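You operate a simulated robot arm through the tools that you are given. There is no shell and no other tool. Be economical: measure what you need, move in short steps, check, and stop when the job is done.

The job below is to be done with a simulated robot arm. You get a single attempt, and the scene is never put back.

JOB
Clamp the long bar and dab glue over its top.
Fine: disc to TIGHT before dabbing; glue from the grey pot with the yellow dabber; dabber back, cover shut again; leave the short bar. Set down upright: yellow dabber. A coat counts when it lies all over at full strength: go over it till it gets no stronger.

It is judged by the outcome, as a careful person would: the job done as asked, and still so three seconds after it is handed in. It fails if anything else is knocked over, pushed out of place, dropped, spilled or broken. A push-on lid holds only when it is set on centred and level and pressed home; a screw cap is set on level and turned clockwise until tight.

ROBOT AND FRAMES
A 7-joint arm with a two-finger parallel gripper, fixed in place. Base frame: the origin is at the foot of the arm, x ahead of it, y to its left, z up; the work surface is at about z = 900. Lengths are in mm, angles in degrees, forces in N, time in s.
With the tool pointing down near the work surface it reaches from about 240 to 680 mm from the base axis. Its first joint turns from -66.0 to 66.0 degrees. Payload 2.4 kg.
Tool frame: the origin (TCP) lies between the finger pads and is the grasp point; the fingertips stand 30 mm ahead of it; z points along the fingers, y is the line along which they close. Largest opening 94 mm; finger width 28, thickness 10; the body of the gripper, 50 by 96 mm, starts 55 mm behind the TCP.
Orientation is that of the tool frame in the base frame, as a unit quaternion [x, y, z, w]. With the fingers straight down and closing along the base's y, the tool's x points along the base's -x, its y along +y and its z along -z.

CONTROLS
- The arm moves only by the tool nudge_tool. Its argument "motion" is a list of rows, each a list of 6 numbers: the shift along the base's x, y, z in mm, then the turn, a rotation vector about the base's x, y, z in rad. In form: [[tx, ty, tz, rx, ry, rz], ...]. A call has 1 to 20 rows; each row is the pose to reach, as a shift and turn from the pose commanded when the call began. "jaw" is the opening, from 0 (shut) to 1 (fully open), set as the call begins (left out, the last holds). Each row takes 0.2 s and may step no farther than 50 mm and 8.6 degrees from the row before; otherwise, or with a gripper value out of range, the whole call is refused. Where a pose cannot be reached the arm comes as near as it can. A force on the tool above 40 N (or 10 N above the force at the start of the call, whichever is more), or a blocked arm, ends the call early, and 0.2 s more pass. The fingers move at their own pace (about 153 mm/s each) and stop on an object; they squeeze with about 23 N. The grip force told is the motor's: it shows also when the fingers shut on nothing. Time passes only in rows, and 0.2 s behind the last, so rows that repeat a pose let the fingers close. The reply holds the time, the measured pose of the TCP, the force on the tool along the base axes, the opening and the grip force, in the units named above and with some noise, with the torque about the TCP (base axes, N m) and any sound that the robot's microphone picked up.
- Cameras (640 x 400 px; columns grow to the right, rows downward): "scene" is fixed at [35.7, 466, 1458]; the picture's right is [-0.81, -0.59, 0.00], its down [-0.26, 0.36, -0.90] and it looks along [0.53, -0.73, -0.45] (base axes); focal length 346 px, centre (320, 200). "wrist" rides on the gripper at [76, 14, -102] in the tool frame; the picture's right is [-0.18, 0.98, 0.00], its down [-0.75, -0.14, -0.64] and it looks along [-0.63, -0.12, 0.77] (tool axes); focal length 243 px, centre (320, 200). There is no depth. A picture from a camera that has moved, and an enlarged one, comes with that camera's place and axes in the base frame and with its lens.
- snapshot(camera): a new picture of that camera. The clock stands still meanwhile.
- close_up(camera, box): a new picture of the part [left, top, right, bottom] of that camera's present view, enlarged. The clock stands still meanwhile.
- finish_job(): hands the job in; it is judged then, once.

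Go step by step. Nothing tells you positions but the pictures and the camera data: compare them with the known pose of the tool, close in by small moves and look again before you grip or let go. The budget is 120 turns and 84 pictures, counting those below and the enlarged ones. Unless the task says otherwise, let go and move clear before handing in, and close with one line.

The tools are called after "Emit:" as name(argument=value, ...) on one line, values as JSON. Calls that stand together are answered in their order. nudge_tool: Moves the arm, as the interface text tells. Its arguments: {"type":"object","properties":{"motion":{"type":"array"},"jaw":{"type":"number"}},"required":["motion"]} The other tools are called the same way: snapshot (camera) takes a picture; close_up (camera, box) takes an enlarged picture of a part of a camera's view; finish_job () hands the job in.

At the start:

```text
t: 0.0
position: [467.4, -1.0, 1259.3]
ee_rot: [0.0, 1.0, 0.001, 0.0]
ft_force: [0.4, 0.8, 0.2]
torque: [-0.01, 0.0, 0.01]
width: 94.2
gripper_force: 0.0
```

scene: 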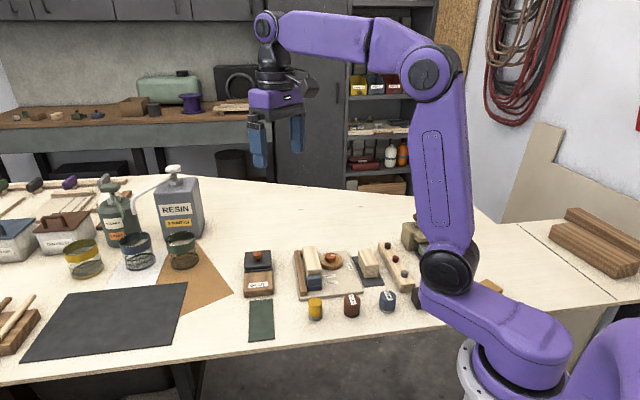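
wrist: 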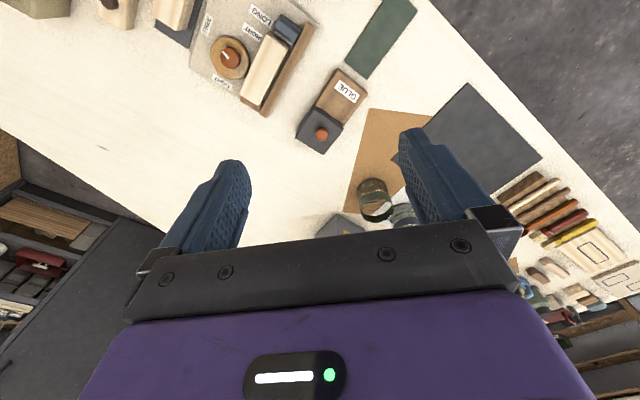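

I see a clamp fixture with a disc, bars, a glue box with labels, and small coloured items near the front. I'll enlarge these areas first.

Emit:
close_up(camera="scene", box=[230, 230, 430, 350])

Emit:
close_up(camera="wrist", box=[60, 0, 420, 225])

Emit:
close_up(camera="scene", box=[0, 160, 240, 310])

```text
3.20 times, centred on (330, 290) of scene
camera zoom: at [35.7, 466.0, 1458.0], right [-0.81, -0.59, 0.0], down [-0.26, 0.36, -0.9], along [0.53, -0.73, -0.45], focal length 1107 px, centre (288, -88)
```

zoom: 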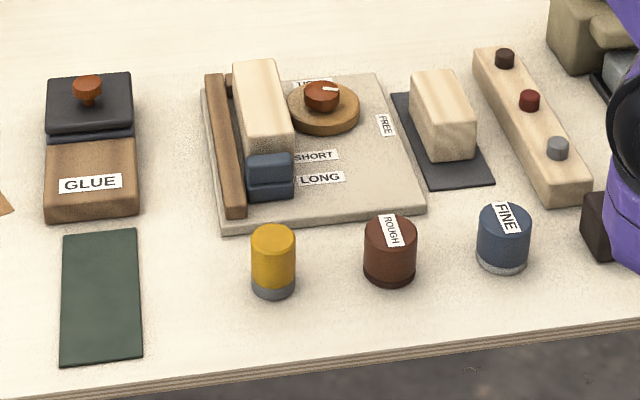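

```text
1.78 times, centred on (240, 112) of wrist
camera zoom: at [390.1, 13.9, 1362.1], right [0.18, 0.98, 0.0], down [0.75, -0.14, 0.64], along [0.63, -0.12, -0.77], focal length 431 px, centre (462, 356)
```

zoom: 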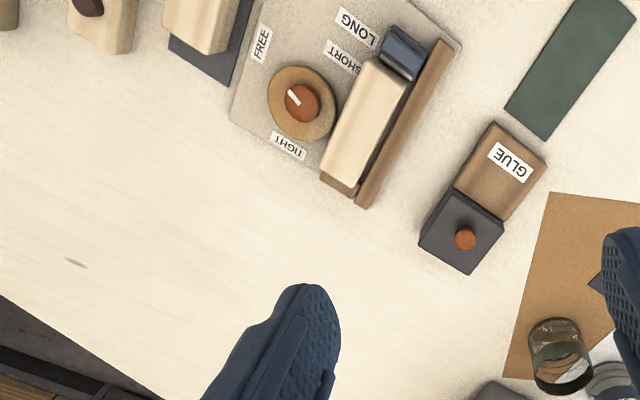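

```text
2.67 times, centred on (120, 235) of scene
camera zoom: at [35.7, 466.0, 1458.0], right [-0.81, -0.59, 0.0], down [-0.26, 0.36, -0.9], along [0.53, -0.73, -0.45], focal length 922 px, centre (853, 107)
```

zoom: 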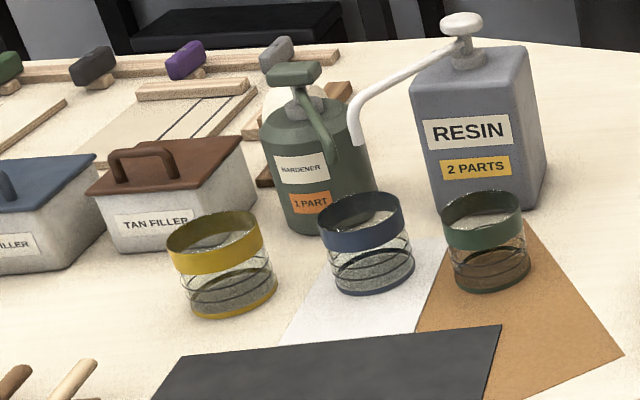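

The fixture disc is near (436,-137) and the grey glue lid near (585,-24). I'll move the wrist camera nearer for a better look.

Emit:
nudge_tool(motion=[[-40, -20, -25, 0, 0, 0], [-80, -40, -50, 0, 0, 0], [-110, -60, -80, 0, 0, 0], [-140, -80, -105, 0, 0, 0], [-140, -80, -105, 0, 0, 0]])

Emit:
snapshot(camera="wrist")

```text
refused: row 1 steps farther than a row can; nothing moved
```

```text
78 pictures are left
camera wrist: at [390.1, 13.9, 1362.1], right [0.18, 0.98, 0.0], down [0.75, -0.14, 0.64], along [0.63, -0.12, -0.77], focal length 243 px, centre (320, 200)
```

wrist: 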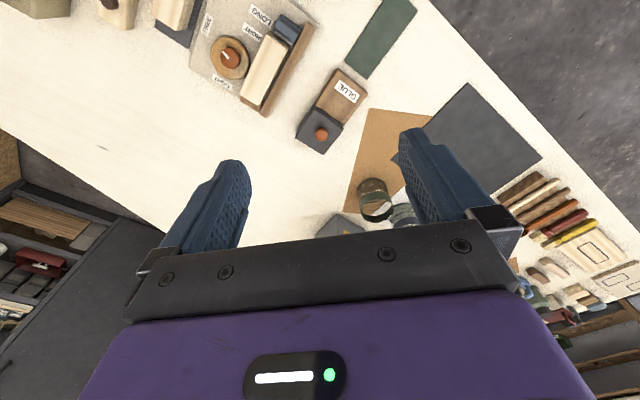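

The first row was slightly too long; I'll use shorter steps.

Emit:
nudge_tool(motion=[[-20, -30, -25, 0, 0, 0], [-40, -60, -50, 0, 0, 0], [-60, -90, -75, 0, 0, 0], [-80, -105, -110, 0, 0, 0], [-90, -105, -150, 0, 0, 0], [-90, -105, -150, 0, 0, 0]])

Emit:
snapshot(camera="wrist")

Emit:
close_up(camera="wrist", box=[160, 0, 480, 200])

```text
t: 1.4
position: [377.5, -109.6, 1109.7]
ee_rot: [0.0, 1.0, 0.001, -0.001]
ft_force: [0.5, -0.1, -0.3]
torque: [0.03, 0.01, -0.01]
width: 94.1
gripper_force: 0.1
```

```text
77 pictures are left
camera wrist: at [300.9, -92.8, 1211.9], right [0.18, 0.98, 0.0], down [0.75, -0.14, 0.64], along [0.63, -0.12, -0.77], focal length 243 px, centre (320, 200)
```

wrist: 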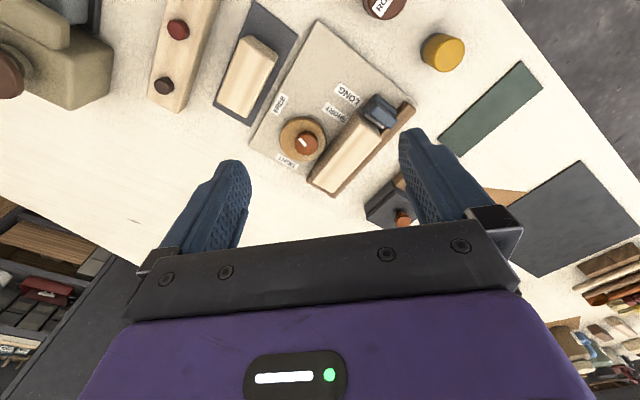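

```text
2.00 times, centred on (320, 100) of wrist
camera zoom: at [300.9, -92.8, 1211.9], right [0.18, 0.98, 0.0], down [0.75, -0.14, 0.64], along [0.63, -0.12, -0.77], focal length 485 px, centre (320, 400)
```

zoom: 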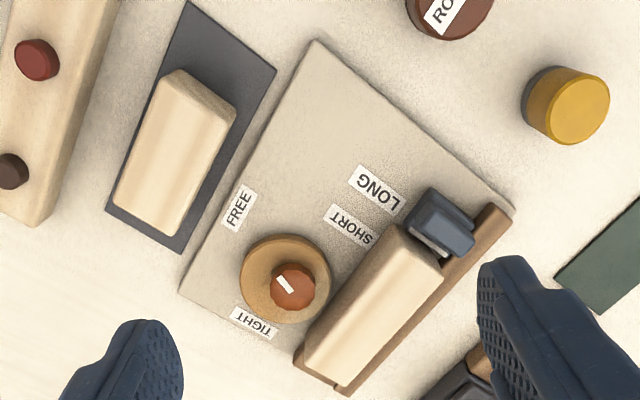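

The long bar sits at the fence with the stop at LONG; the disc mark looks to be at FREE. I'll check these in detail.

Emit:
close_up(camera="wrist", box=[264, 80, 424, 200])

Emit:
close_up(camera="scene", box=[285, 235, 375, 310])

```text
3.33 times, centred on (344, 140) of wrist
camera zoom: at [300.9, -92.8, 1211.9], right [0.18, 0.98, 0.0], down [0.75, -0.14, 0.64], along [0.63, -0.12, -0.77], focal length 809 px, centre (240, 400)
```

zoom: 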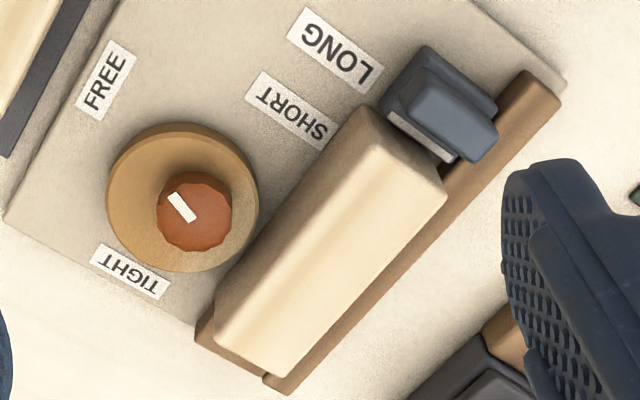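

```text
5.33 times, centred on (330, 272) of scene
camera zoom: at [35.7, 466.0, 1458.0], right [-0.81, -0.59, 0.0], down [-0.26, 0.36, -0.9], along [0.53, -0.73, -0.45], focal length 1845 px, centre (267, -187)
```

zoom: 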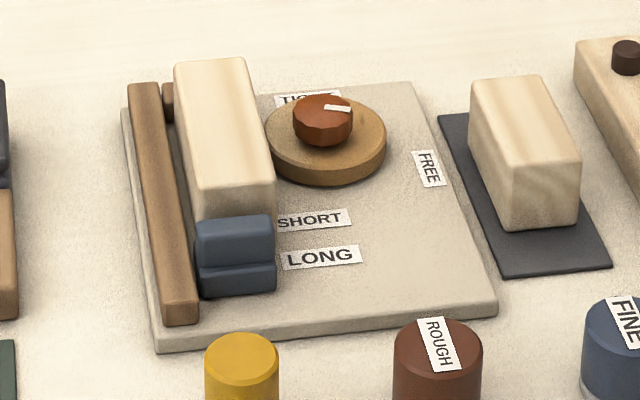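

The disc mark is at FREE (about -135° in base), and TIGHT is about 90° counter-clockwise from there. I'll move down above the knob to measure heights.

Emit:
nudge_tool(motion=[[20, -10, -33, 0, 0, 0], [40, -20, -66, 0, 0, 0], [58, -29, -100, 0, 0, 0], [58, -29, -100, 0, 0, 0]], jaw=0.5)

Emit:
snapshot(camera="wrist")

```text
t: 2.4
position: [438.2, -135.7, 1008.6]
ee_rot: [0.0, 1.0, -0.001, 0.0]
ft_force: [-0.9, 0.0, -0.2]
torque: [-0.01, 0.05, -0.02]
width: 47.0
gripper_force: 0.0
```

```text
73 pictures are left
camera wrist: at [360.5, -120.8, 1111.8], right [0.18, 0.98, 0.0], down [0.75, -0.14, 0.64], along [0.63, -0.12, -0.77], focal length 243 px, centre (320, 200)
```

wrist: 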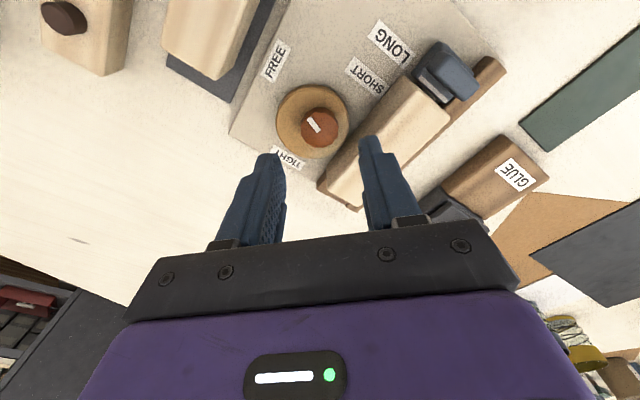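

The knob top is near (430,-134.5,945), and the bar top is level with it, about 27 mm off to the side. I'll turn the disc in two ratchets of 45° with the fingers roughly along the bar; first, line up above.

Emit:
nudge_tool(motion=[[-3, 0, -8, 0, 0, 0.14], [-6.5, 0, -16, 0, 0, 0.28], [-6.5, 0, -25, 0, 0, 0.393], [-6.5, 0, -25, 0, 0, 0.393]], jaw=0.42)

Emit:
snapshot(camera="wrist")

Emit:
close_up(camera="scene", box=[270, 210, 390, 300])

```text
t: 3.4
position: [429.6, -135.8, 983.5]
ee_rot: [-0.197, 0.98, 0.0, 0.001]
ft_force: [-0.3, -0.1, 0.1]
torque: [0.03, 0.05, -0.02]
width: 39.6
gripper_force: 0.1
```

```text
72 pictures are left
camera wrist: at [352.8, -151.3, 1086.7], right [-0.21, 0.98, 0.0], down [0.75, 0.16, 0.64], along [0.63, 0.13, -0.77], focal length 243 px, centre (320, 200)
```

wrist: 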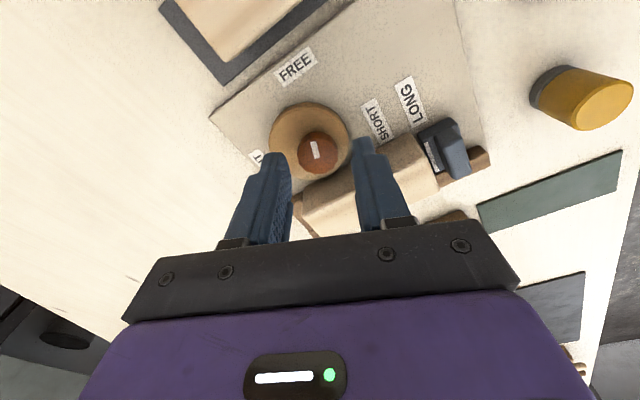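

```text
4.44 times, centred on (330, 255) of scene
camera zoom: at [35.7, 466.0, 1458.0], right [-0.81, -0.59, 0.0], down [-0.26, 0.36, -0.9], along [0.53, -0.73, -0.45], focal length 1538 px, centre (276, -44)
```

zoom: 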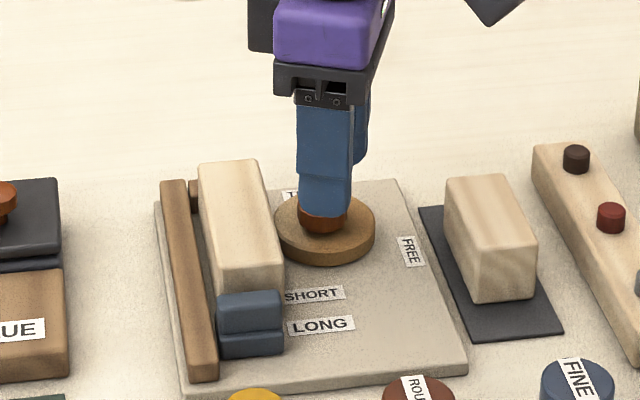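

The knob sits right on the tool axis. I'll descend so that the tips straddle it and close.

Emit:
nudge_tool(motion=[[0.4, -2, -8, 0, 0, 0], [0.4, -2, -14, 0, 0, 0], [0.4, -2, -19, 0, 0, 0]])

Emit:
snapshot(camera="wrist")

Emit:
close_up(camera="scene", box=[290, 220, 370, 280])

```text
t: 4.2
position: [429.7, -137.6, 964.5]
ee_rot: [-0.195, 0.981, 0.0, -0.001]
ft_force: [-0.9, -0.5, 0.6]
torque: [0.01, 0.03, 0.02]
width: 39.6
gripper_force: 0.1
```

```text
70 pictures are left
camera wrist: at [352.8, -153.2, 1067.6], right [-0.21, 0.98, 0.0], down [0.75, 0.16, 0.64], along [0.63, 0.13, -0.77], focal length 243 px, centre (320, 200)
```

wrist: 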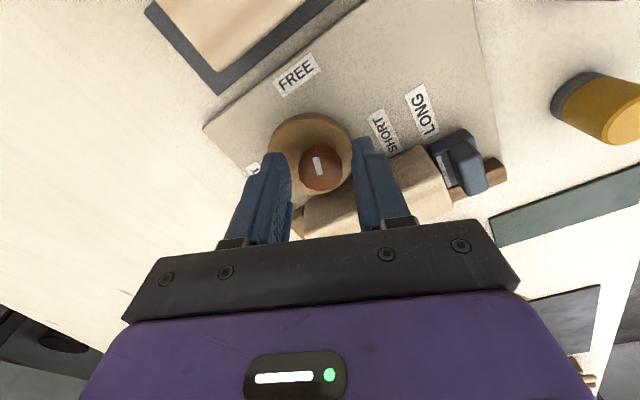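

```text
6.67 times, centred on (330, 250) of scene
camera zoom: at [35.7, 466.0, 1458.0], right [-0.81, -0.59, 0.0], down [-0.26, 0.36, -0.9], along [0.53, -0.73, -0.45], focal length 2306 px, centre (253, -133)
```

zoom: 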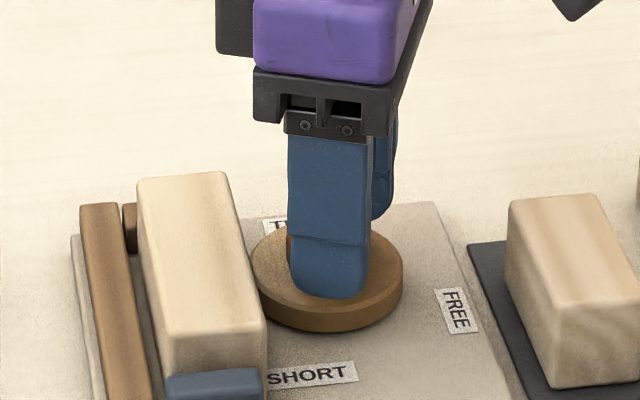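

Fingers straddle the knob just above the disc. I'll close and turn 45° counter-clockwise.

Emit:
nudge_tool(motion=[[0, 0, 0, 0, 0, 0], [0, 0, 0, 0, 0, 0], [0, 0, 0, 0, 0, 0.13], [0, 0, 0, 0, 0, 0.26], [0, 0, 0, 0, 0, 0.39], [0, 0, 0, 0, 0, 0.52], [0, 0, 0, 0, 0, 0.65], [0, 0, 0, 0, 0, 0.785], [0, 0, 0, 0, 0, 0.785]], jaw=0)

Emit:
snapshot(camera="wrist")

```text
t: 5.4
position: [430.1, -140.9, 963.5]
ee_rot: [-0.356, 0.934, -0.003, 0.003]
ft_force: [4.9, -3.8, -10.6]
torque: [-0.31, -0.15, -0.04]
width: 27.4
gripper_force: 44.7
stopped in row 5: the force on the tool passed its limit at 42 N (the readings are from after the stop); the commanded pose is now the measured one
```

```text
68 pictures are left
camera wrist: at [363.0, -179.8, 1067.3], right [-0.52, 0.86, -0.01], down [0.65, 0.4, 0.65], along [0.56, 0.33, -0.76], focal length 243 px, centre (320, 200)
```

wrist: 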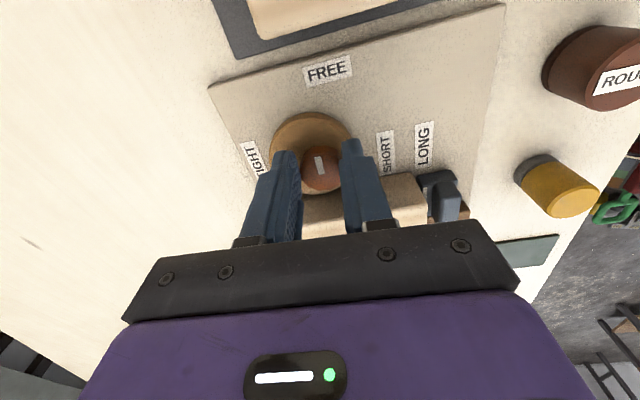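

The knob turned about 19° before a force stop. I'll look closely at why before going on.

Emit:
close_up(camera="wrist", box=[220, 90, 460, 240])

Emit:
close_up(camera="scene", box=[290, 220, 370, 280])

```text
2.67 times, centred on (340, 165) of wrist
camera zoom: at [363.0, -179.8, 1067.3], right [-0.52, 0.86, -0.01], down [0.65, 0.4, 0.65], along [0.56, 0.33, -0.76], focal length 647 px, centre (267, 293)
```

zoom: 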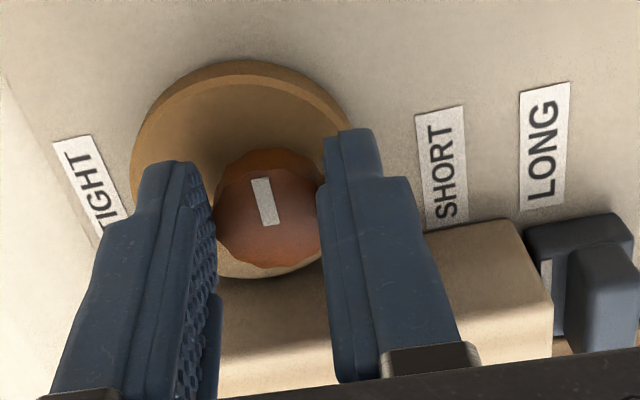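

```text
6.67 times, centred on (330, 250) of scene
camera zoom: at [35.9, 465.9, 1458.0], right [-0.81, -0.59, 0.0], down [-0.26, 0.36, -0.9], along [0.52, -0.73, -0.45], focal length 2306 px, centre (253, -133)
```

zoom: 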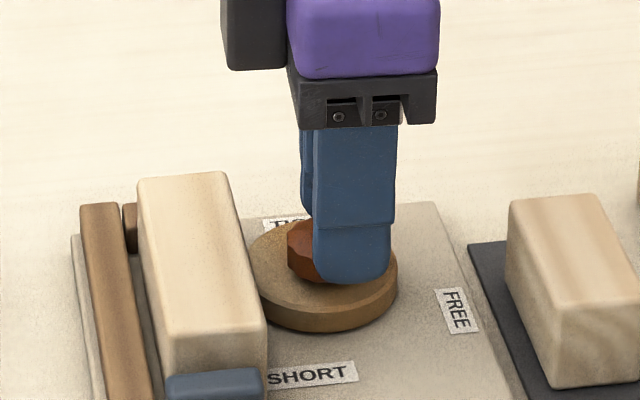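

The bar hasn't moved and the knob turned with the gripper. I'll continue in smaller steps from the relaxed pose.

Emit:
nudge_tool(motion=[[0, 0, 0, 0, 0, 0.04], [0, 0, 0, 0, 0, 0.09], [0, 0, 0, 0, 0, 0.14], [0, 0, 0, 0, 0, 0.19], [0, 0, 0, 0, 0, 0.24], [0, 0, 0, 0, 0, 0.29], [0, 0, 0, 0, 0, 0.34], [0, 0, 0, 0, 0, 0.39], [0, 0, 0, 0, 0, 0.44]])

```text
t: 7.2
position: [432.0, -142.9, 965.2]
ee_rot: [-0.531, 0.847, -0.007, 0.006]
ft_force: [4.2, -3.0, -10.3]
torque: [0.03, -0.26, -0.06]
width: 27.2
gripper_force: 44.9
stopped in row 9: the force on the tool passed its limit at 40 N (the readings are from after the stop); the commanded pose is now the measured one
```

The drift of the TCP implies the knob axis is about 8 mm away, near (437,-137). The disc has turned about 42°; I'll release, rise, rotate back and re-centre.

Emit:
nudge_tool(motion=[[0, 0, 0, 0, 0, 0], [0, 0, 0, 0, 0, 0], [0, 0, 15, 0, 0, 0], [0, 0, 30, 0, 0, 0], [1, 1, 30, 0, 0, -0.14], [2, 2, 30, 0, 0, -0.28], [3, 3, 30, 0, 0, -0.42], [4, 4, 30, 0, 0, -0.56], [5, 6, 30, 0, 0, -0.7], [5, 6, 30, 0, 0, -0.74], [5, 6, 30, 0, 0, -0.74]], jaw=0.42)

Emit:
snapshot(camera="wrist")

Emit:
close_up(camera="wrist", box=[220, 70, 460, 220])

```text
t: 9.6
position: [437.3, -137.3, 995.5]
ee_rot: [-0.188, 0.982, -0.008, 0.003]
ft_force: [-0.3, 0.2, 0.6]
torque: [0.02, 0.01, 0.0]
width: 39.4
gripper_force: 0.0
```

```text
65 pictures are left
camera wrist: at [360.1, -149.4, 1097.1], right [-0.19, 0.98, -0.02], down [0.75, 0.16, 0.65], along [0.64, 0.11, -0.76], focal length 243 px, centre (320, 200)
```

wrist: 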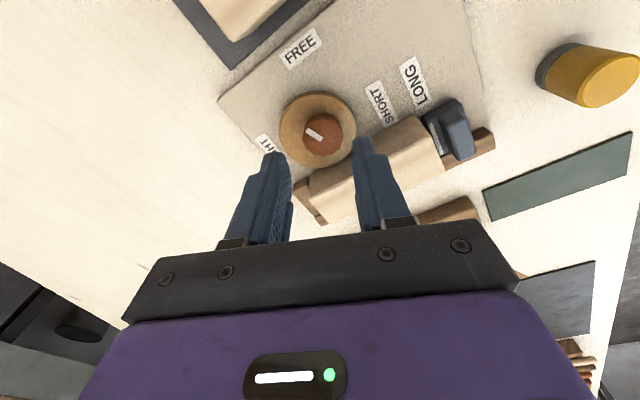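

```text
2.67 times, centred on (340, 145) of wrist
camera zoom: at [360.1, -149.4, 1097.1], right [-0.19, 0.98, -0.02], down [0.75, 0.16, 0.65], along [0.64, 0.11, -0.76], focal length 647 px, centre (267, 347)
```

zoom: 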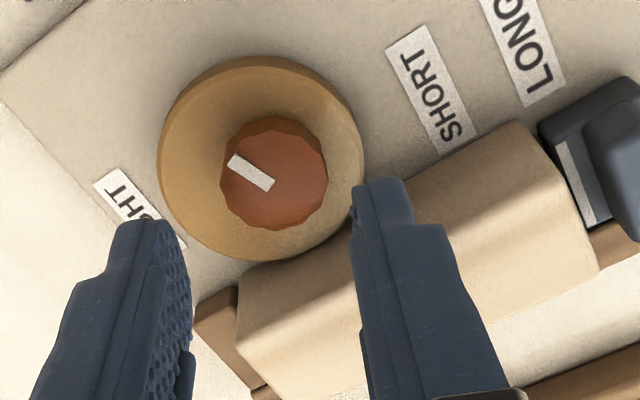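

The mark is now about halfway to TIGHT. I'll correct the slight tilt, descend centred, and grip again.

Emit:
nudge_tool(motion=[[-1, 1, -12, 0.0145, 0.009, 0], [-1, 1, -24, 0.0145, 0.009, 0], [-1, 1, -32, 0.0145, 0.009, 0], [-1, 1, -32, 0.0145, 0.009, 0]])

Emit:
nudge_tool(motion=[[0, 0, 0, 0, 0, 0], [0, 0, 0, 0, 0, 0], [0, 0, 0, 0, 0, 0.06], [0, 0, 0, 0, 0, 0.12], [0, 0, 0, 0, 0, 0.18], [0, 0, 0, 0, 0, 0.24], [0, 0, 0, 0, 0, 0.3], [0, 0, 0, 0, 0, 0.36], [0, 0, 0, 0, 0, 0.42], [0, 0, 0, 0, 0, 0.48], [0, 0, 0, 0, 0, 0.54], [0, 0, 0, 0, 0, 0.6], [0, 0, 0, 0, 0, 0.66], [0, 0, 0, 0, 0, 0.72], [0, 0, 0, 0, 0, 0.78], [0, 0, 0, 0, 0, 0.84]], jaw=0)

Emit:
snapshot(camera="wrist")

```text
t: 10.6
position: [434.2, -136.1, 962.2]
ee_rot: [-0.188, 0.982, 0.0, 0.0]
ft_force: [0.0, 0.0, -0.2]
torque: [-0.04, -0.02, 0.03]
width: 39.6
gripper_force: 0.0
```

```text
t: 13.1
position: [434.6, -136.8, 962.9]
ee_rot: [-0.442, 0.897, -0.001, 0.0]
ft_force: [3.5, -3.9, -7.0]
torque: [-0.03, -0.01, -0.02]
width: 27.3
gripper_force: 44.6
stopped in row 12: the force on the tool passed its limit at 41 N (the readings are from after the stop); the commanded pose is now the measured one
```

```text
63 pictures are left
camera wrist: at [377.6, -187.7, 1065.8], right [-0.67, 0.75, 0.0], down [0.57, 0.51, 0.64], along [0.48, 0.43, -0.77], focal length 243 px, centre (320, 200)
```

wrist: 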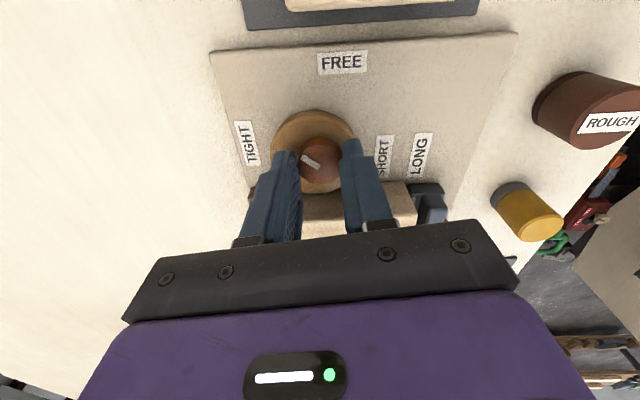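

About 72° done and the TCP stays put now. I'll continue the last part slowly.

Emit:
nudge_tool(motion=[[0, 0, 0, 0, 0, 0.03], [0, 0, 0, 0, 0, 0.07], [0, 0, 0, 0, 0, 0.11], [0, 0, 0, 0, 0, 0.15], [0, 0, 0, 0, 0, 0.19], [0, 0, 0, 0, 0, 0.23], [0, 0, 0, 0, 0, 0.27], [0, 0, 0, 0, 0, 0.31], [0, 0, 0, 0, 0, 0.35]])

Emit:
close_up(camera="wrist", box=[200, 70, 440, 220])

```text
t: 15.1
position: [435.9, -137.6, 963.6]
ee_rot: [-0.592, 0.806, -0.001, 0.0]
ft_force: [11.1, -14.2, -16.7]
torque: [-0.38, 0.09, -0.01]
width: 27.7
gripper_force: 45.2
```

```text
2.67 times, centred on (320, 145) of wrist
camera zoom: at [399.3, -204.6, 1065.9], right [-0.88, 0.47, 0.0], down [0.36, 0.68, 0.64], along [0.3, 0.57, -0.77], focal length 647 px, centre (320, 347)
```

zoom: 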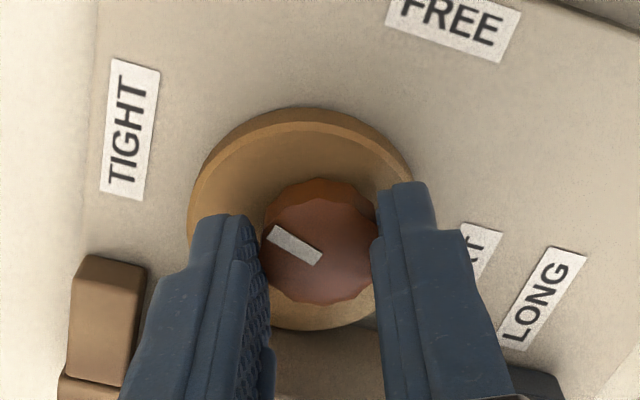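

The mark is at about -64° and TIGHT is at about -46°, so about 18° more. I'll regrip with the fingers turned back, to stay clear of the bar.

Emit:
nudge_tool(motion=[[0, 0, 0, 0, 0, 0], [0, 0, 0, 0, 0, 0], [0, 0, 15, 0, 0, 0], [0, 0, 30, 0, 0, 0], [0, 0, 30, 0, 0, -0.14], [0, 0, 30, 0, 0, -0.28], [0, 0, 30, 0, 0, -0.42], [0, 0, 30, 0, 0, -0.56], [0, 0, 30, 0, 0, -0.7], [0, 0, 30, 0, 0, -0.7]], jaw=0.42)

Emit:
close_up(camera="wrist", box=[200, 50, 440, 200])

```text
t: 17.3
position: [434.2, -135.9, 992.2]
ee_rot: [-0.278, 0.961, 0.0, -0.002]
ft_force: [-0.2, -0.6, 0.3]
torque: [-0.01, 0.03, 0.0]
width: 39.5
gripper_force: 0.1
```

```text
2.67 times, centred on (320, 125) of wrist
camera zoom: at [363.5, -163.8, 1095.6], right [-0.37, 0.93, 0.0], down [0.71, 0.28, 0.64], along [0.6, 0.24, -0.77], focal length 647 px, centre (320, 400)
```

zoom: 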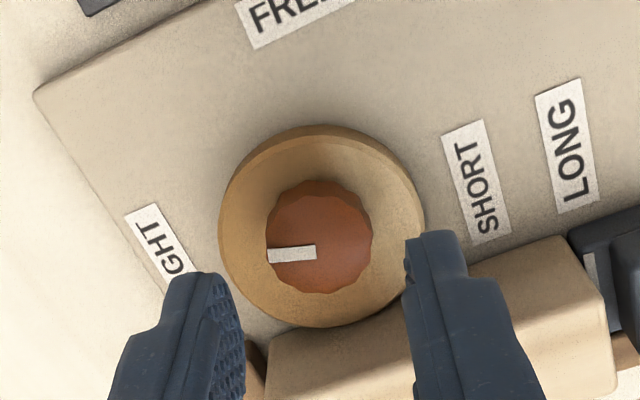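

The mark still has about 20° to go to the TIGHT label. I'll grip again and finish the turn.

Emit:
nudge_tool(motion=[[1, -0.5, -12, 0, 0, 0], [1, -0.5, -24, 0, 0, 0], [1, -0.5, -30, 0, 0, 0], [1, -0.5, -30, 0, 0, 0]])

Emit:
nudge_tool(motion=[[0, 0, 0, 0, 0, 0], [0, 0, 0, 0, 0, 0], [0, 0, 0, 0, 0, 0.05], [0, 0, 0, 0, 0, 0.1], [0, 0, 0, 0, 0, 0.15], [0, 0, 0, 0, 0, 0.2], [0, 0, 0, 0, 0, 0.25], [0, 0, 0, 0, 0, 0.3], [0, 0, 0, 0, 0, 0.34], [0, 0, 0, 0, 0, 0.38]], jaw=0)

Emit:
close_up(camera="wrist", box=[200, 70, 440, 220])

```text
t: 18.3
position: [438.0, -137.4, 963.7]
ee_rot: [-0.278, 0.961, 0.0, 0.0]
ft_force: [0.2, -0.4, -0.5]
torque: [0.02, -0.02, -0.02]
width: 39.5
gripper_force: 0.1
```

```text
t: 20.5
position: [437.1, -136.2, 963.3]
ee_rot: [-0.455, 0.89, -0.001, 0.0]
ft_force: [-2.1, 8.1, 4.0]
torque: [0.21, 0.11, -0.29]
width: 27.3
gripper_force: 44.9
```

```text
2.67 times, centred on (320, 145) of wrist
camera zoom: at [379.7, -188.9, 1066.2], right [-0.69, 0.72, 0.0], down [0.56, 0.53, 0.64], along [0.47, 0.44, -0.77], focal length 647 px, centre (320, 347)
```

zoom: 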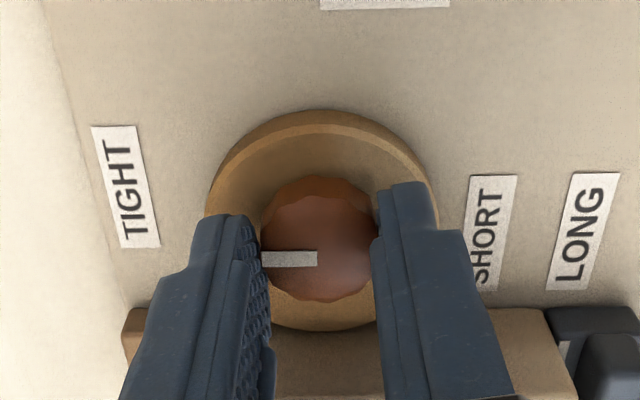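

The mark now points at TIGHT (-46°). I'll release, rise and check the clamp.

Emit:
nudge_tool(motion=[[0, 0, 0, 0, 0, 0], [0, 0, 0, 0, 0, 0], [0, 0, 20, 0, 0, 0], [0, 0, 50, 0, 0, 0], [0, 0, 90, 0, 0, -0.14], [-20, 10, 120, 0, 0, -0.28], [-40, 20, 140, 0, 0, -0.42], [-40, 20, 140, 0, 0, -0.42]], jaw=0.42)

Emit:
close_up(camera="wrist", box=[220, 20, 460, 170])

Emit:
close_up(camera="scene", box=[280, 230, 400, 330])

```text
t: 22.3
position: [394.2, -117.7, 1100.9]
ee_rot: [-0.259, 0.966, 0.001, -0.002]
ft_force: [0.3, -0.5, -0.1]
torque: [0.0, -0.02, -0.02]
width: 39.5
gripper_force: 0.1
```

```text
2.67 times, centred on (340, 95) of wrist
camera zoom: at [321.2, -143.0, 1204.9], right [-0.33, 0.94, 0.0], down [0.72, 0.25, 0.64], along [0.6, 0.21, -0.77], focal length 647 px, centre (267, 480)
```

zoom: 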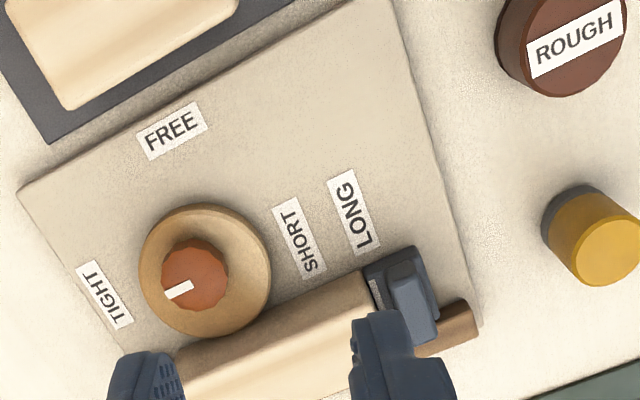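

```text
4.00 times, centred on (340, 280) of scene
camera zoom: at [35.7, 466.0, 1458.0], right [-0.81, -0.59, 0.0], down [-0.26, 0.36, -0.9], along [0.53, -0.73, -0.45], focal length 1384 px, centre (240, -120)
```

zoom: 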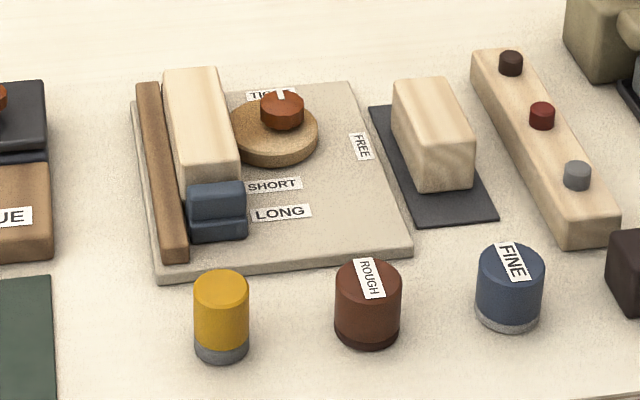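

The bar is now pressed to the fence with the mark at TIGHT. Next, the glue pot: I'll move over to look at its cover.

Emit:
nudge_tool(motion=[[30, 20, 10, 0, 0, -0.13], [60, 42, 10, 0, 0, -0.26], [90, 64, 10, 0, 0, -0.39], [115, 86, 10, 0, 0, -0.524], [135, 108, 10, 0, 0, -0.524], [135, 108, 10, 0, 0, -0.524]])

Emit:
snapshot(camera="wrist")

Emit:
close_up(camera="scene", box=[230, 235, 290, 305])

```text
t: 23.7
position: [531.4, -9.9, 1114.9]
ee_rot: [0.0, 1.0, 0.0, -0.001]
ft_force: [0.4, 0.1, -0.5]
torque: [0.0, 0.0, 0.0]
width: 39.7
gripper_force: 0.2
```

```text
57 pictures are left
camera wrist: at [454.0, 5.9, 1217.2], right [0.18, 0.98, 0.0], down [0.75, -0.14, 0.64], along [0.63, -0.12, -0.77], focal length 243 px, centre (320, 200)
```

wrist: 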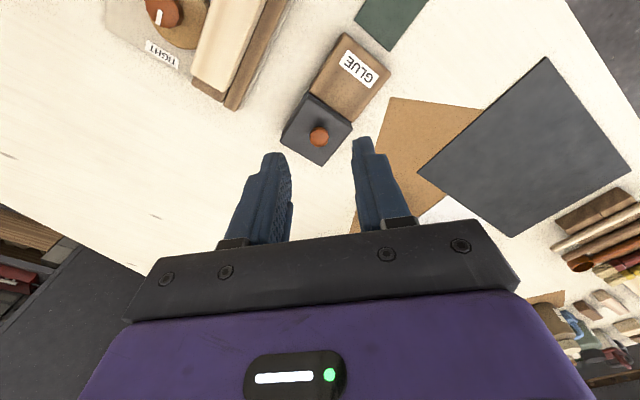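

```text
5.71 times, centred on (260, 270) of scene
camera zoom: at [35.7, 466.0, 1458.0], right [-0.81, -0.59, 0.0], down [-0.26, 0.36, -0.9], along [0.53, -0.73, -0.45], focal length 1977 px, centre (663, -200)
```

zoom: 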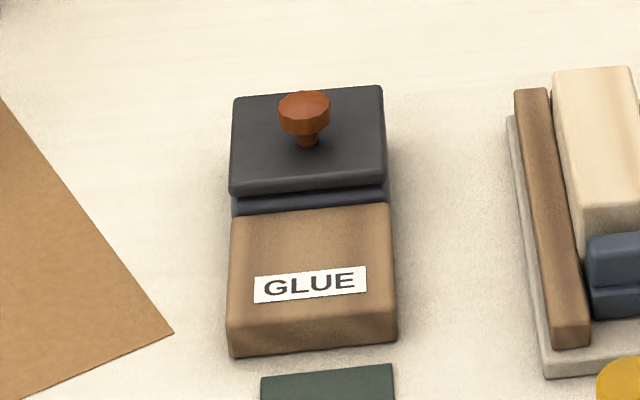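

The grey pot has a lid with a mushroom knob near (578,-18,950). I'll go above it and look again.

Emit:
nudge_tool(motion=[[20, -4, -40, 0, 0, 0], [35, -6, -80, 0, 0, 0], [47, -8, -115, 0, 0, 0], [47, -8, -115, 0, 0, 0]])

Emit:
close_up(camera="wrist", box=[200, 70, 440, 220])

Emit:
close_up(camera="scene", box=[220, 220, 300, 280])

```text
t: 24.7
position: [576.8, -16.3, 995.7]
ee_rot: [-0.001, 1.0, 0.0, 0.0]
ft_force: [-0.7, -0.1, -0.3]
torque: [0.0, 0.04, -0.03]
width: 39.3
gripper_force: 0.0
```

```text
2.67 times, centred on (320, 145) of wrist
camera zoom: at [500.9, -0.8, 1099.8], right [0.18, 0.98, 0.0], down [0.75, -0.14, 0.64], along [0.63, -0.12, -0.77], focal length 647 px, centre (320, 347)
```

zoom: 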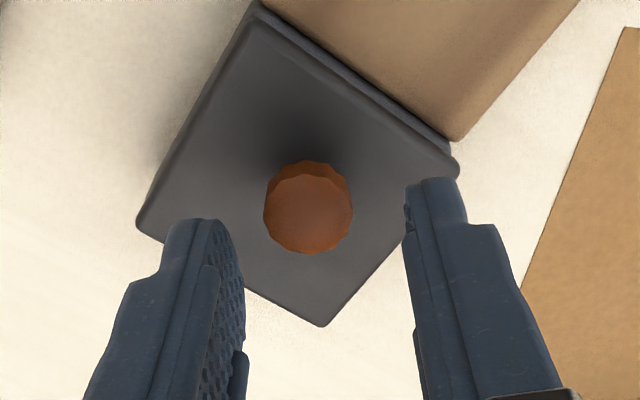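

```text
6.67 times, centred on (260, 250) of scene
camera zoom: at [35.7, 466.0, 1458.0], right [-0.81, -0.59, 0.0], down [-0.26, 0.36, -0.9], along [0.53, -0.73, -0.45], focal length 2306 px, centre (720, -133)
```

zoom: 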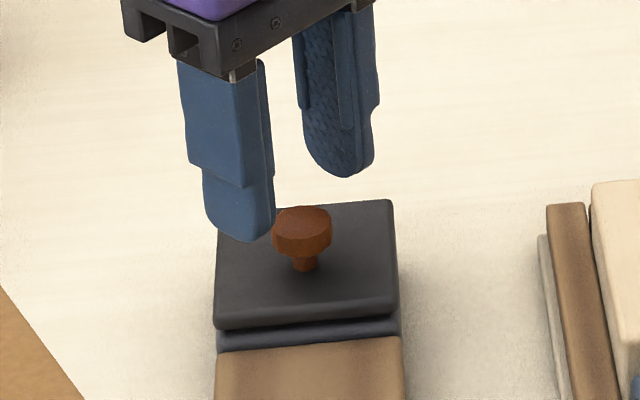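

The knob axis is about (577,-17), with its top near 958. I'll descend around its head.

Emit:
nudge_tool(motion=[[0, -2.4, -10, 0, 0, 0], [0, -2.4, -22, 0, 0, 0], [0, -2.4, -22, 0, 0, 0]])

Emit:
close_up(camera="wrist", box=[200, 70, 440, 220])

Emit:
close_up(camera="scene", box=[220, 220, 300, 280])

```text
t: 25.5
position: [577.7, -18.3, 974.4]
ee_rot: [0.0, 1.0, 0.001, -0.002]
ft_force: [0.3, 0.2, -0.1]
torque: [0.0, -0.02, 0.02]
width: 39.8
gripper_force: 0.1
```

```text
2.67 times, centred on (320, 145) of wrist
camera zoom: at [502.0, -3.4, 1077.7], right [0.18, 0.98, 0.0], down [0.75, -0.14, 0.64], along [0.63, -0.12, -0.77], focal length 647 px, centre (320, 347)
```

zoom: 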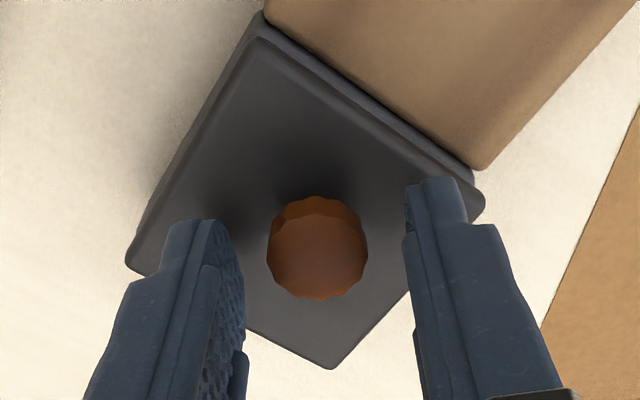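

```text
6.67 times, centred on (260, 250) of scene
camera zoom: at [35.7, 466.0, 1458.0], right [-0.81, -0.59, 0.0], down [-0.26, 0.36, -0.9], along [0.53, -0.73, -0.45], focal length 2306 px, centre (720, -133)
```

zoom: 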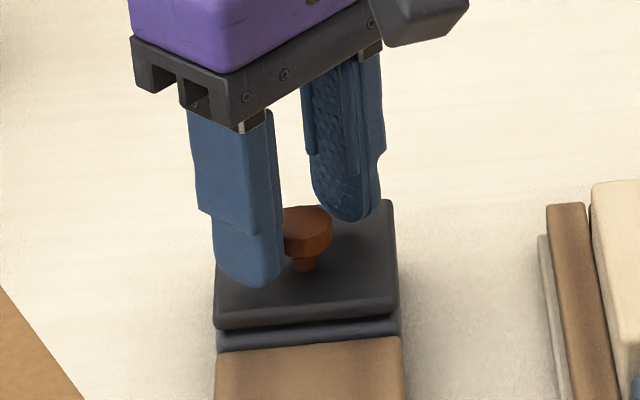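

The tips are at the knob's lower rim. I'll shift 2 mm forward, close, then lift gently to see if the lid comes up.

Emit:
nudge_tool(motion=[[2, 0, 0, 0, 0, 0], [2, 0, 0, 0, 0, 0], [2, 0, 0, 0, 0, 0]], jaw=0)

Emit:
nudge_tool(motion=[[0, 0, 3, 0, 0, 0], [0, 0, 8, 0, 0, 0], [0, 0, 16, 0, 0, 0], [0, 0, 25, 0, 0, 0]])

Emit:
close_up(camera="scene", box=[220, 210, 300, 270])

```text
t: 26.3
position: [578.1, -18.5, 974.1]
ee_rot: [-0.001, 1.0, 0.0, -0.003]
ft_force: [-14.1, -1.4, 1.4]
torque: [-0.03, 0.29, 0.13]
width: 21.6
gripper_force: 45.5
```

```text
t: 26.8
position: [579.3, -19.0, 973.8]
ee_rot: [-0.001, 1.0, 0.0, -0.005]
ft_force: [2.3, 0.8, -3.5]
torque: [0.06, 0.01, -0.03]
width: 21.6
gripper_force: 44.8
stopped in row 2: the force on the tool passed its limit at 44 N (the readings are from after the stop); the commanded pose is now the measured one
```

```text
6.67 times, centred on (260, 240) of scene
camera zoom: at [35.8, 466.1, 1458.0], right [-0.81, -0.59, 0.0], down [-0.26, 0.36, -0.9], along [0.53, -0.73, -0.45], focal length 2306 px, centre (720, -67)
```

zoom: 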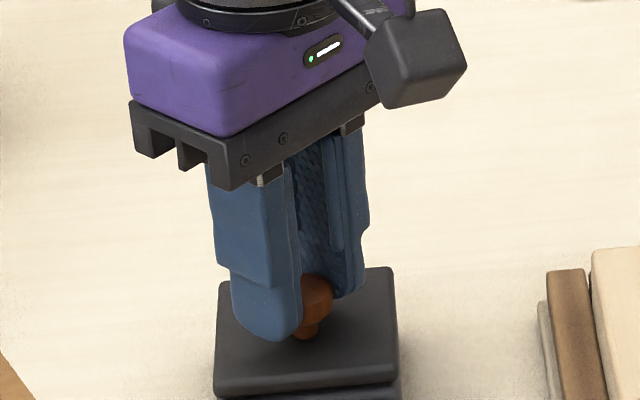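

The lid doesn't lift (44 N), and the pot stays anchored, so the cover may slide onto the wooden GLUE block. I'll try a gentle slide that way.

Emit:
nudge_tool(motion=[[-1, 1, 0, 0, 0, 0], [-2.5, 2.5, 0, 0, 0, 0], [-4, 4, 0, 0, 0, 0], [-6, 6, 0, 0, 0, 0], [-8, 8, 0, 0, 0, 0]])

Emit:
close_up(camera="scene", box=[220, 230, 300, 290])

```text
t: 28.0
position: [572.0, -11.2, 974.4]
ee_rot: [-0.001, 1.0, -0.001, -0.005]
ft_force: [4.7, 4.4, -3.1]
torque: [0.11, 0.15, 0.22]
width: 21.5
gripper_force: 45.3
```

```text
6.67 times, centred on (260, 260) of scene
camera zoom: at [35.9, 466.1, 1458.0], right [-0.81, -0.59, 0.0], down [-0.26, 0.36, -0.9], along [0.52, -0.73, -0.45], focal length 2306 px, centre (720, -200)
```

zoom: 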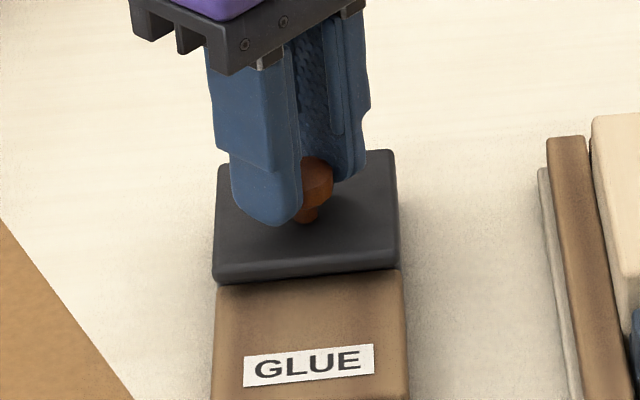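

It slides freely onto the block. I'll continue sliding until the pot is open.

Emit:
nudge_tool(motion=[[-4, 5, 0, 0, 0, 0], [-9, 10, 0, 0, 0, 0], [-14, 15, 0, 0, 0, 0], [-19, 20, 0, 0, 0, 0], [-24, 25, 0, 0, 0, 0], [-29, 30, 0, 0, 0, 0], [-34, 35, 0, 0, 0, 0], [-37, 38, 0, 0, 0, 0]])

Emit:
close_up(camera="scene", box=[210, 230, 306, 302])

```text
t: 29.8
position: [531.8, 27.6, 974.5]
ee_rot: [0.0, 1.0, -0.001, -0.006]
ft_force: [-2.9, -4.6, -7.8]
torque: [-0.11, -1.18, 0.07]
width: 21.3
gripper_force: 45.0
```

```text
5.56 times, centred on (258, 266) of scene
camera zoom: at [35.7, 465.9, 1458.0], right [-0.81, -0.59, 0.0], down [-0.26, 0.36, -0.9], along [0.53, -0.73, -0.45], focal length 1922 px, centre (664, -167)
```

zoom: 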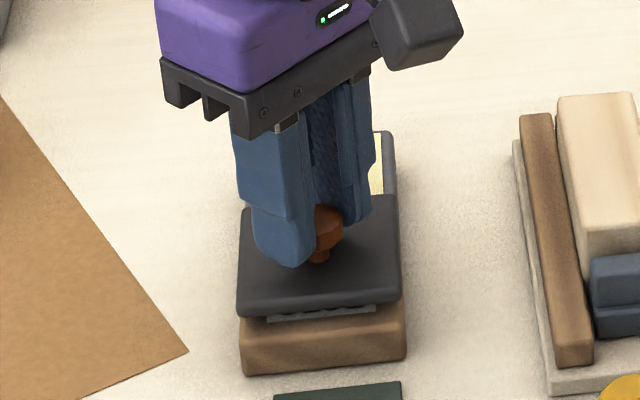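

The pot is open with cream-coloured glue showing. I'll release the cover and rise to look inside.

Emit:
nudge_tool(motion=[[0, 0, 0, 0, 0, 0], [0, 0, 0, 0, 0, 0], [0, 0, 20, 0, 0, 0], [0, 0, 50, 0, 0, 0], [0, 0, 95, 0, 0, 0], [0, -20, 130, 0.0, 0, 0], [0, -20, 130, 0, 0, 0]], jaw=0.45)

Emit:
snapshot(camera="wrist")

Emit:
close_up(camera="scene", box=[210, 230, 306, 302])

```text
t: 31.4
position: [532.7, 6.6, 1104.8]
ee_rot: [-0.001, 1.0, 0.0, -0.005]
ft_force: [0.5, 1.3, -0.2]
torque: [0.02, 0.0, 0.02]
width: 42.2
gripper_force: 0.1
```

```text
48 pictures are left
camera wrist: at [456.9, 20.8, 1209.2], right [0.18, 0.98, 0.0], down [0.76, -0.14, 0.63], along [0.62, -0.12, -0.77], focal length 243 px, centre (320, 200)
```

wrist: 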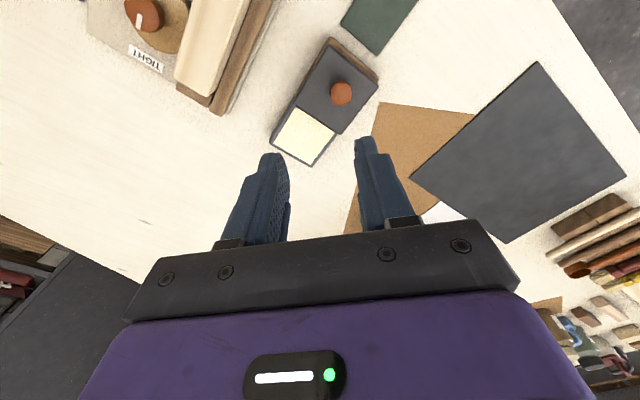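

```text
5.56 times, centred on (258, 266) of scene
camera zoom: at [35.7, 466.0, 1458.0], right [-0.81, -0.59, 0.0], down [-0.26, 0.36, -0.9], along [0.53, -0.73, -0.45], focal length 1922 px, centre (664, -167)
```

zoom: 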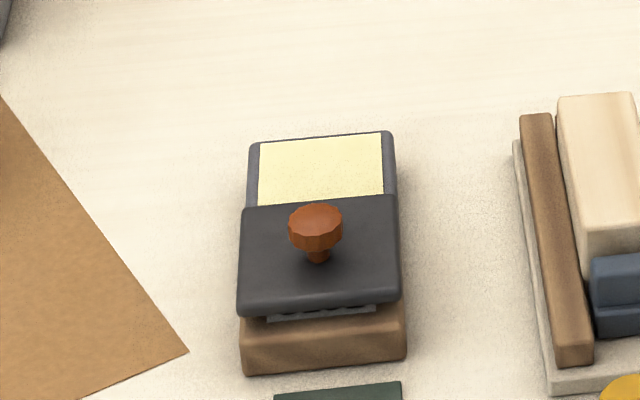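

The glue pool is exposed, centred near (582,-22). Now to the yellow dabber near (362,22).

Emit:
nudge_tool(motion=[[-45, 3, 0, 0, 0, 0], [-90, 7, 0, 0, 0, 0], [-130, 11, -25, 0, 0, 0], [-160, 14, -60, 0, 0, 0], [-172, 15, -90, 0, 0, 0], [-172, 15, -90, 0, 0, 0]])

Emit:
snapshot(camera="wrist")

Emit:
close_up(camera="scene", box=[275, 260, 355, 320])

```text
t: 32.8
position: [360.0, 20.1, 1014.2]
ee_rot: [-0.001, 1.0, 0.001, -0.005]
ft_force: [0.8, 0.0, 0.1]
torque: [0.0, -0.02, 0.0]
width: 42.4
gripper_force: 0.0
```

```text
46 pictures are left
camera wrist: at [284.3, 36.2, 1118.4], right [0.18, 0.98, 0.0], down [0.76, -0.14, 0.63], along [0.62, -0.12, -0.77], focal length 243 px, centre (320, 200)
```

wrist: 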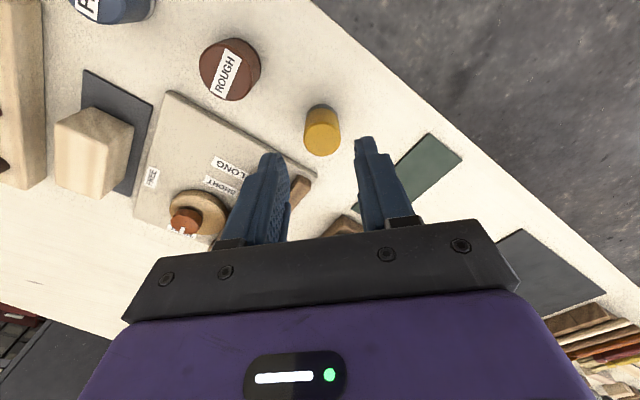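

```text
6.67 times, centred on (315, 290) of scene
camera zoom: at [35.7, 466.0, 1458.0], right [-0.81, -0.59, 0.0], down [-0.26, 0.36, -0.9], along [0.53, -0.73, -0.45], focal length 2306 px, centre (353, -400)
```

zoom: 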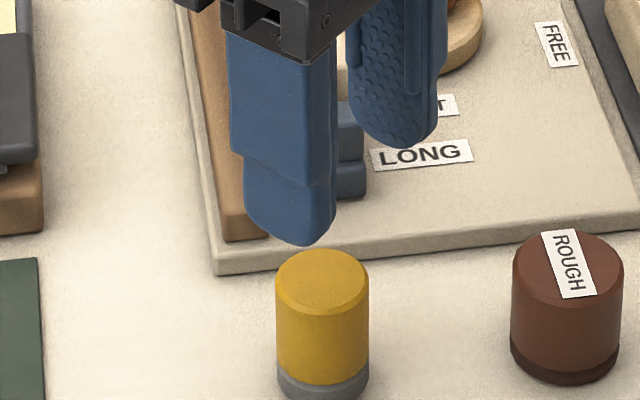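

The dabber is about 30 mm across and 40 tall, centred near (367.5,22). I'll line up, straighten the tool and go partway down.

Emit:
nudge_tool(motion=[[7, 0, 0, 0, -0.01, 0], [7, 0, -15, 0, -0.01, 0], [7, 0, -30, 0, -0.01, 0], [7, 0, -38, 0, -0.01, 0], [7, 0, -38, 0, -0.01, 0]], jaw=0.52)

Emit:
close_up(camera="wrist", box=[200, 70, 440, 220])

Emit:
close_up(camera="scene", box=[275, 260, 355, 320])

```text
t: 34.0
position: [368.3, 21.7, 977.4]
ee_rot: [-0.002, 1.0, 0.0, -0.001]
ft_force: [-0.4, -0.3, -0.1]
torque: [0.04, 0.02, 0.0]
width: 49.2
gripper_force: 0.1
```

```text
2.67 times, centred on (320, 145) of wrist
camera zoom: at [291.7, 37.0, 1079.6], right [0.18, 0.98, 0.0], down [0.75, -0.14, 0.64], along [0.63, -0.12, -0.77], focal length 647 px, centre (320, 347)
```

zoom: 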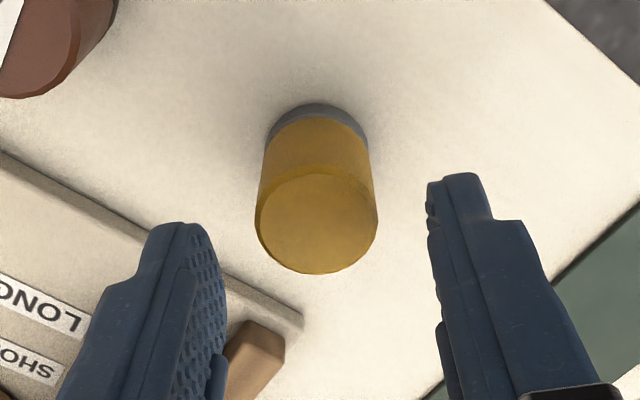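

```text
6.67 times, centred on (315, 290) of scene
camera zoom: at [35.7, 466.0, 1458.0], right [-0.81, -0.59, 0.0], down [-0.26, 0.36, -0.9], along [0.53, -0.73, -0.45], focal length 2306 px, centre (353, -400)
```

zoom: 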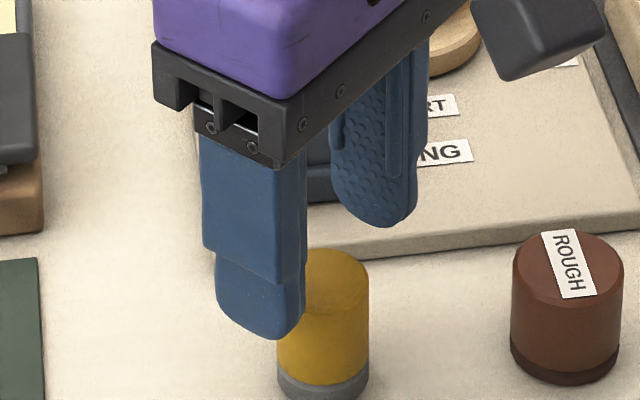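

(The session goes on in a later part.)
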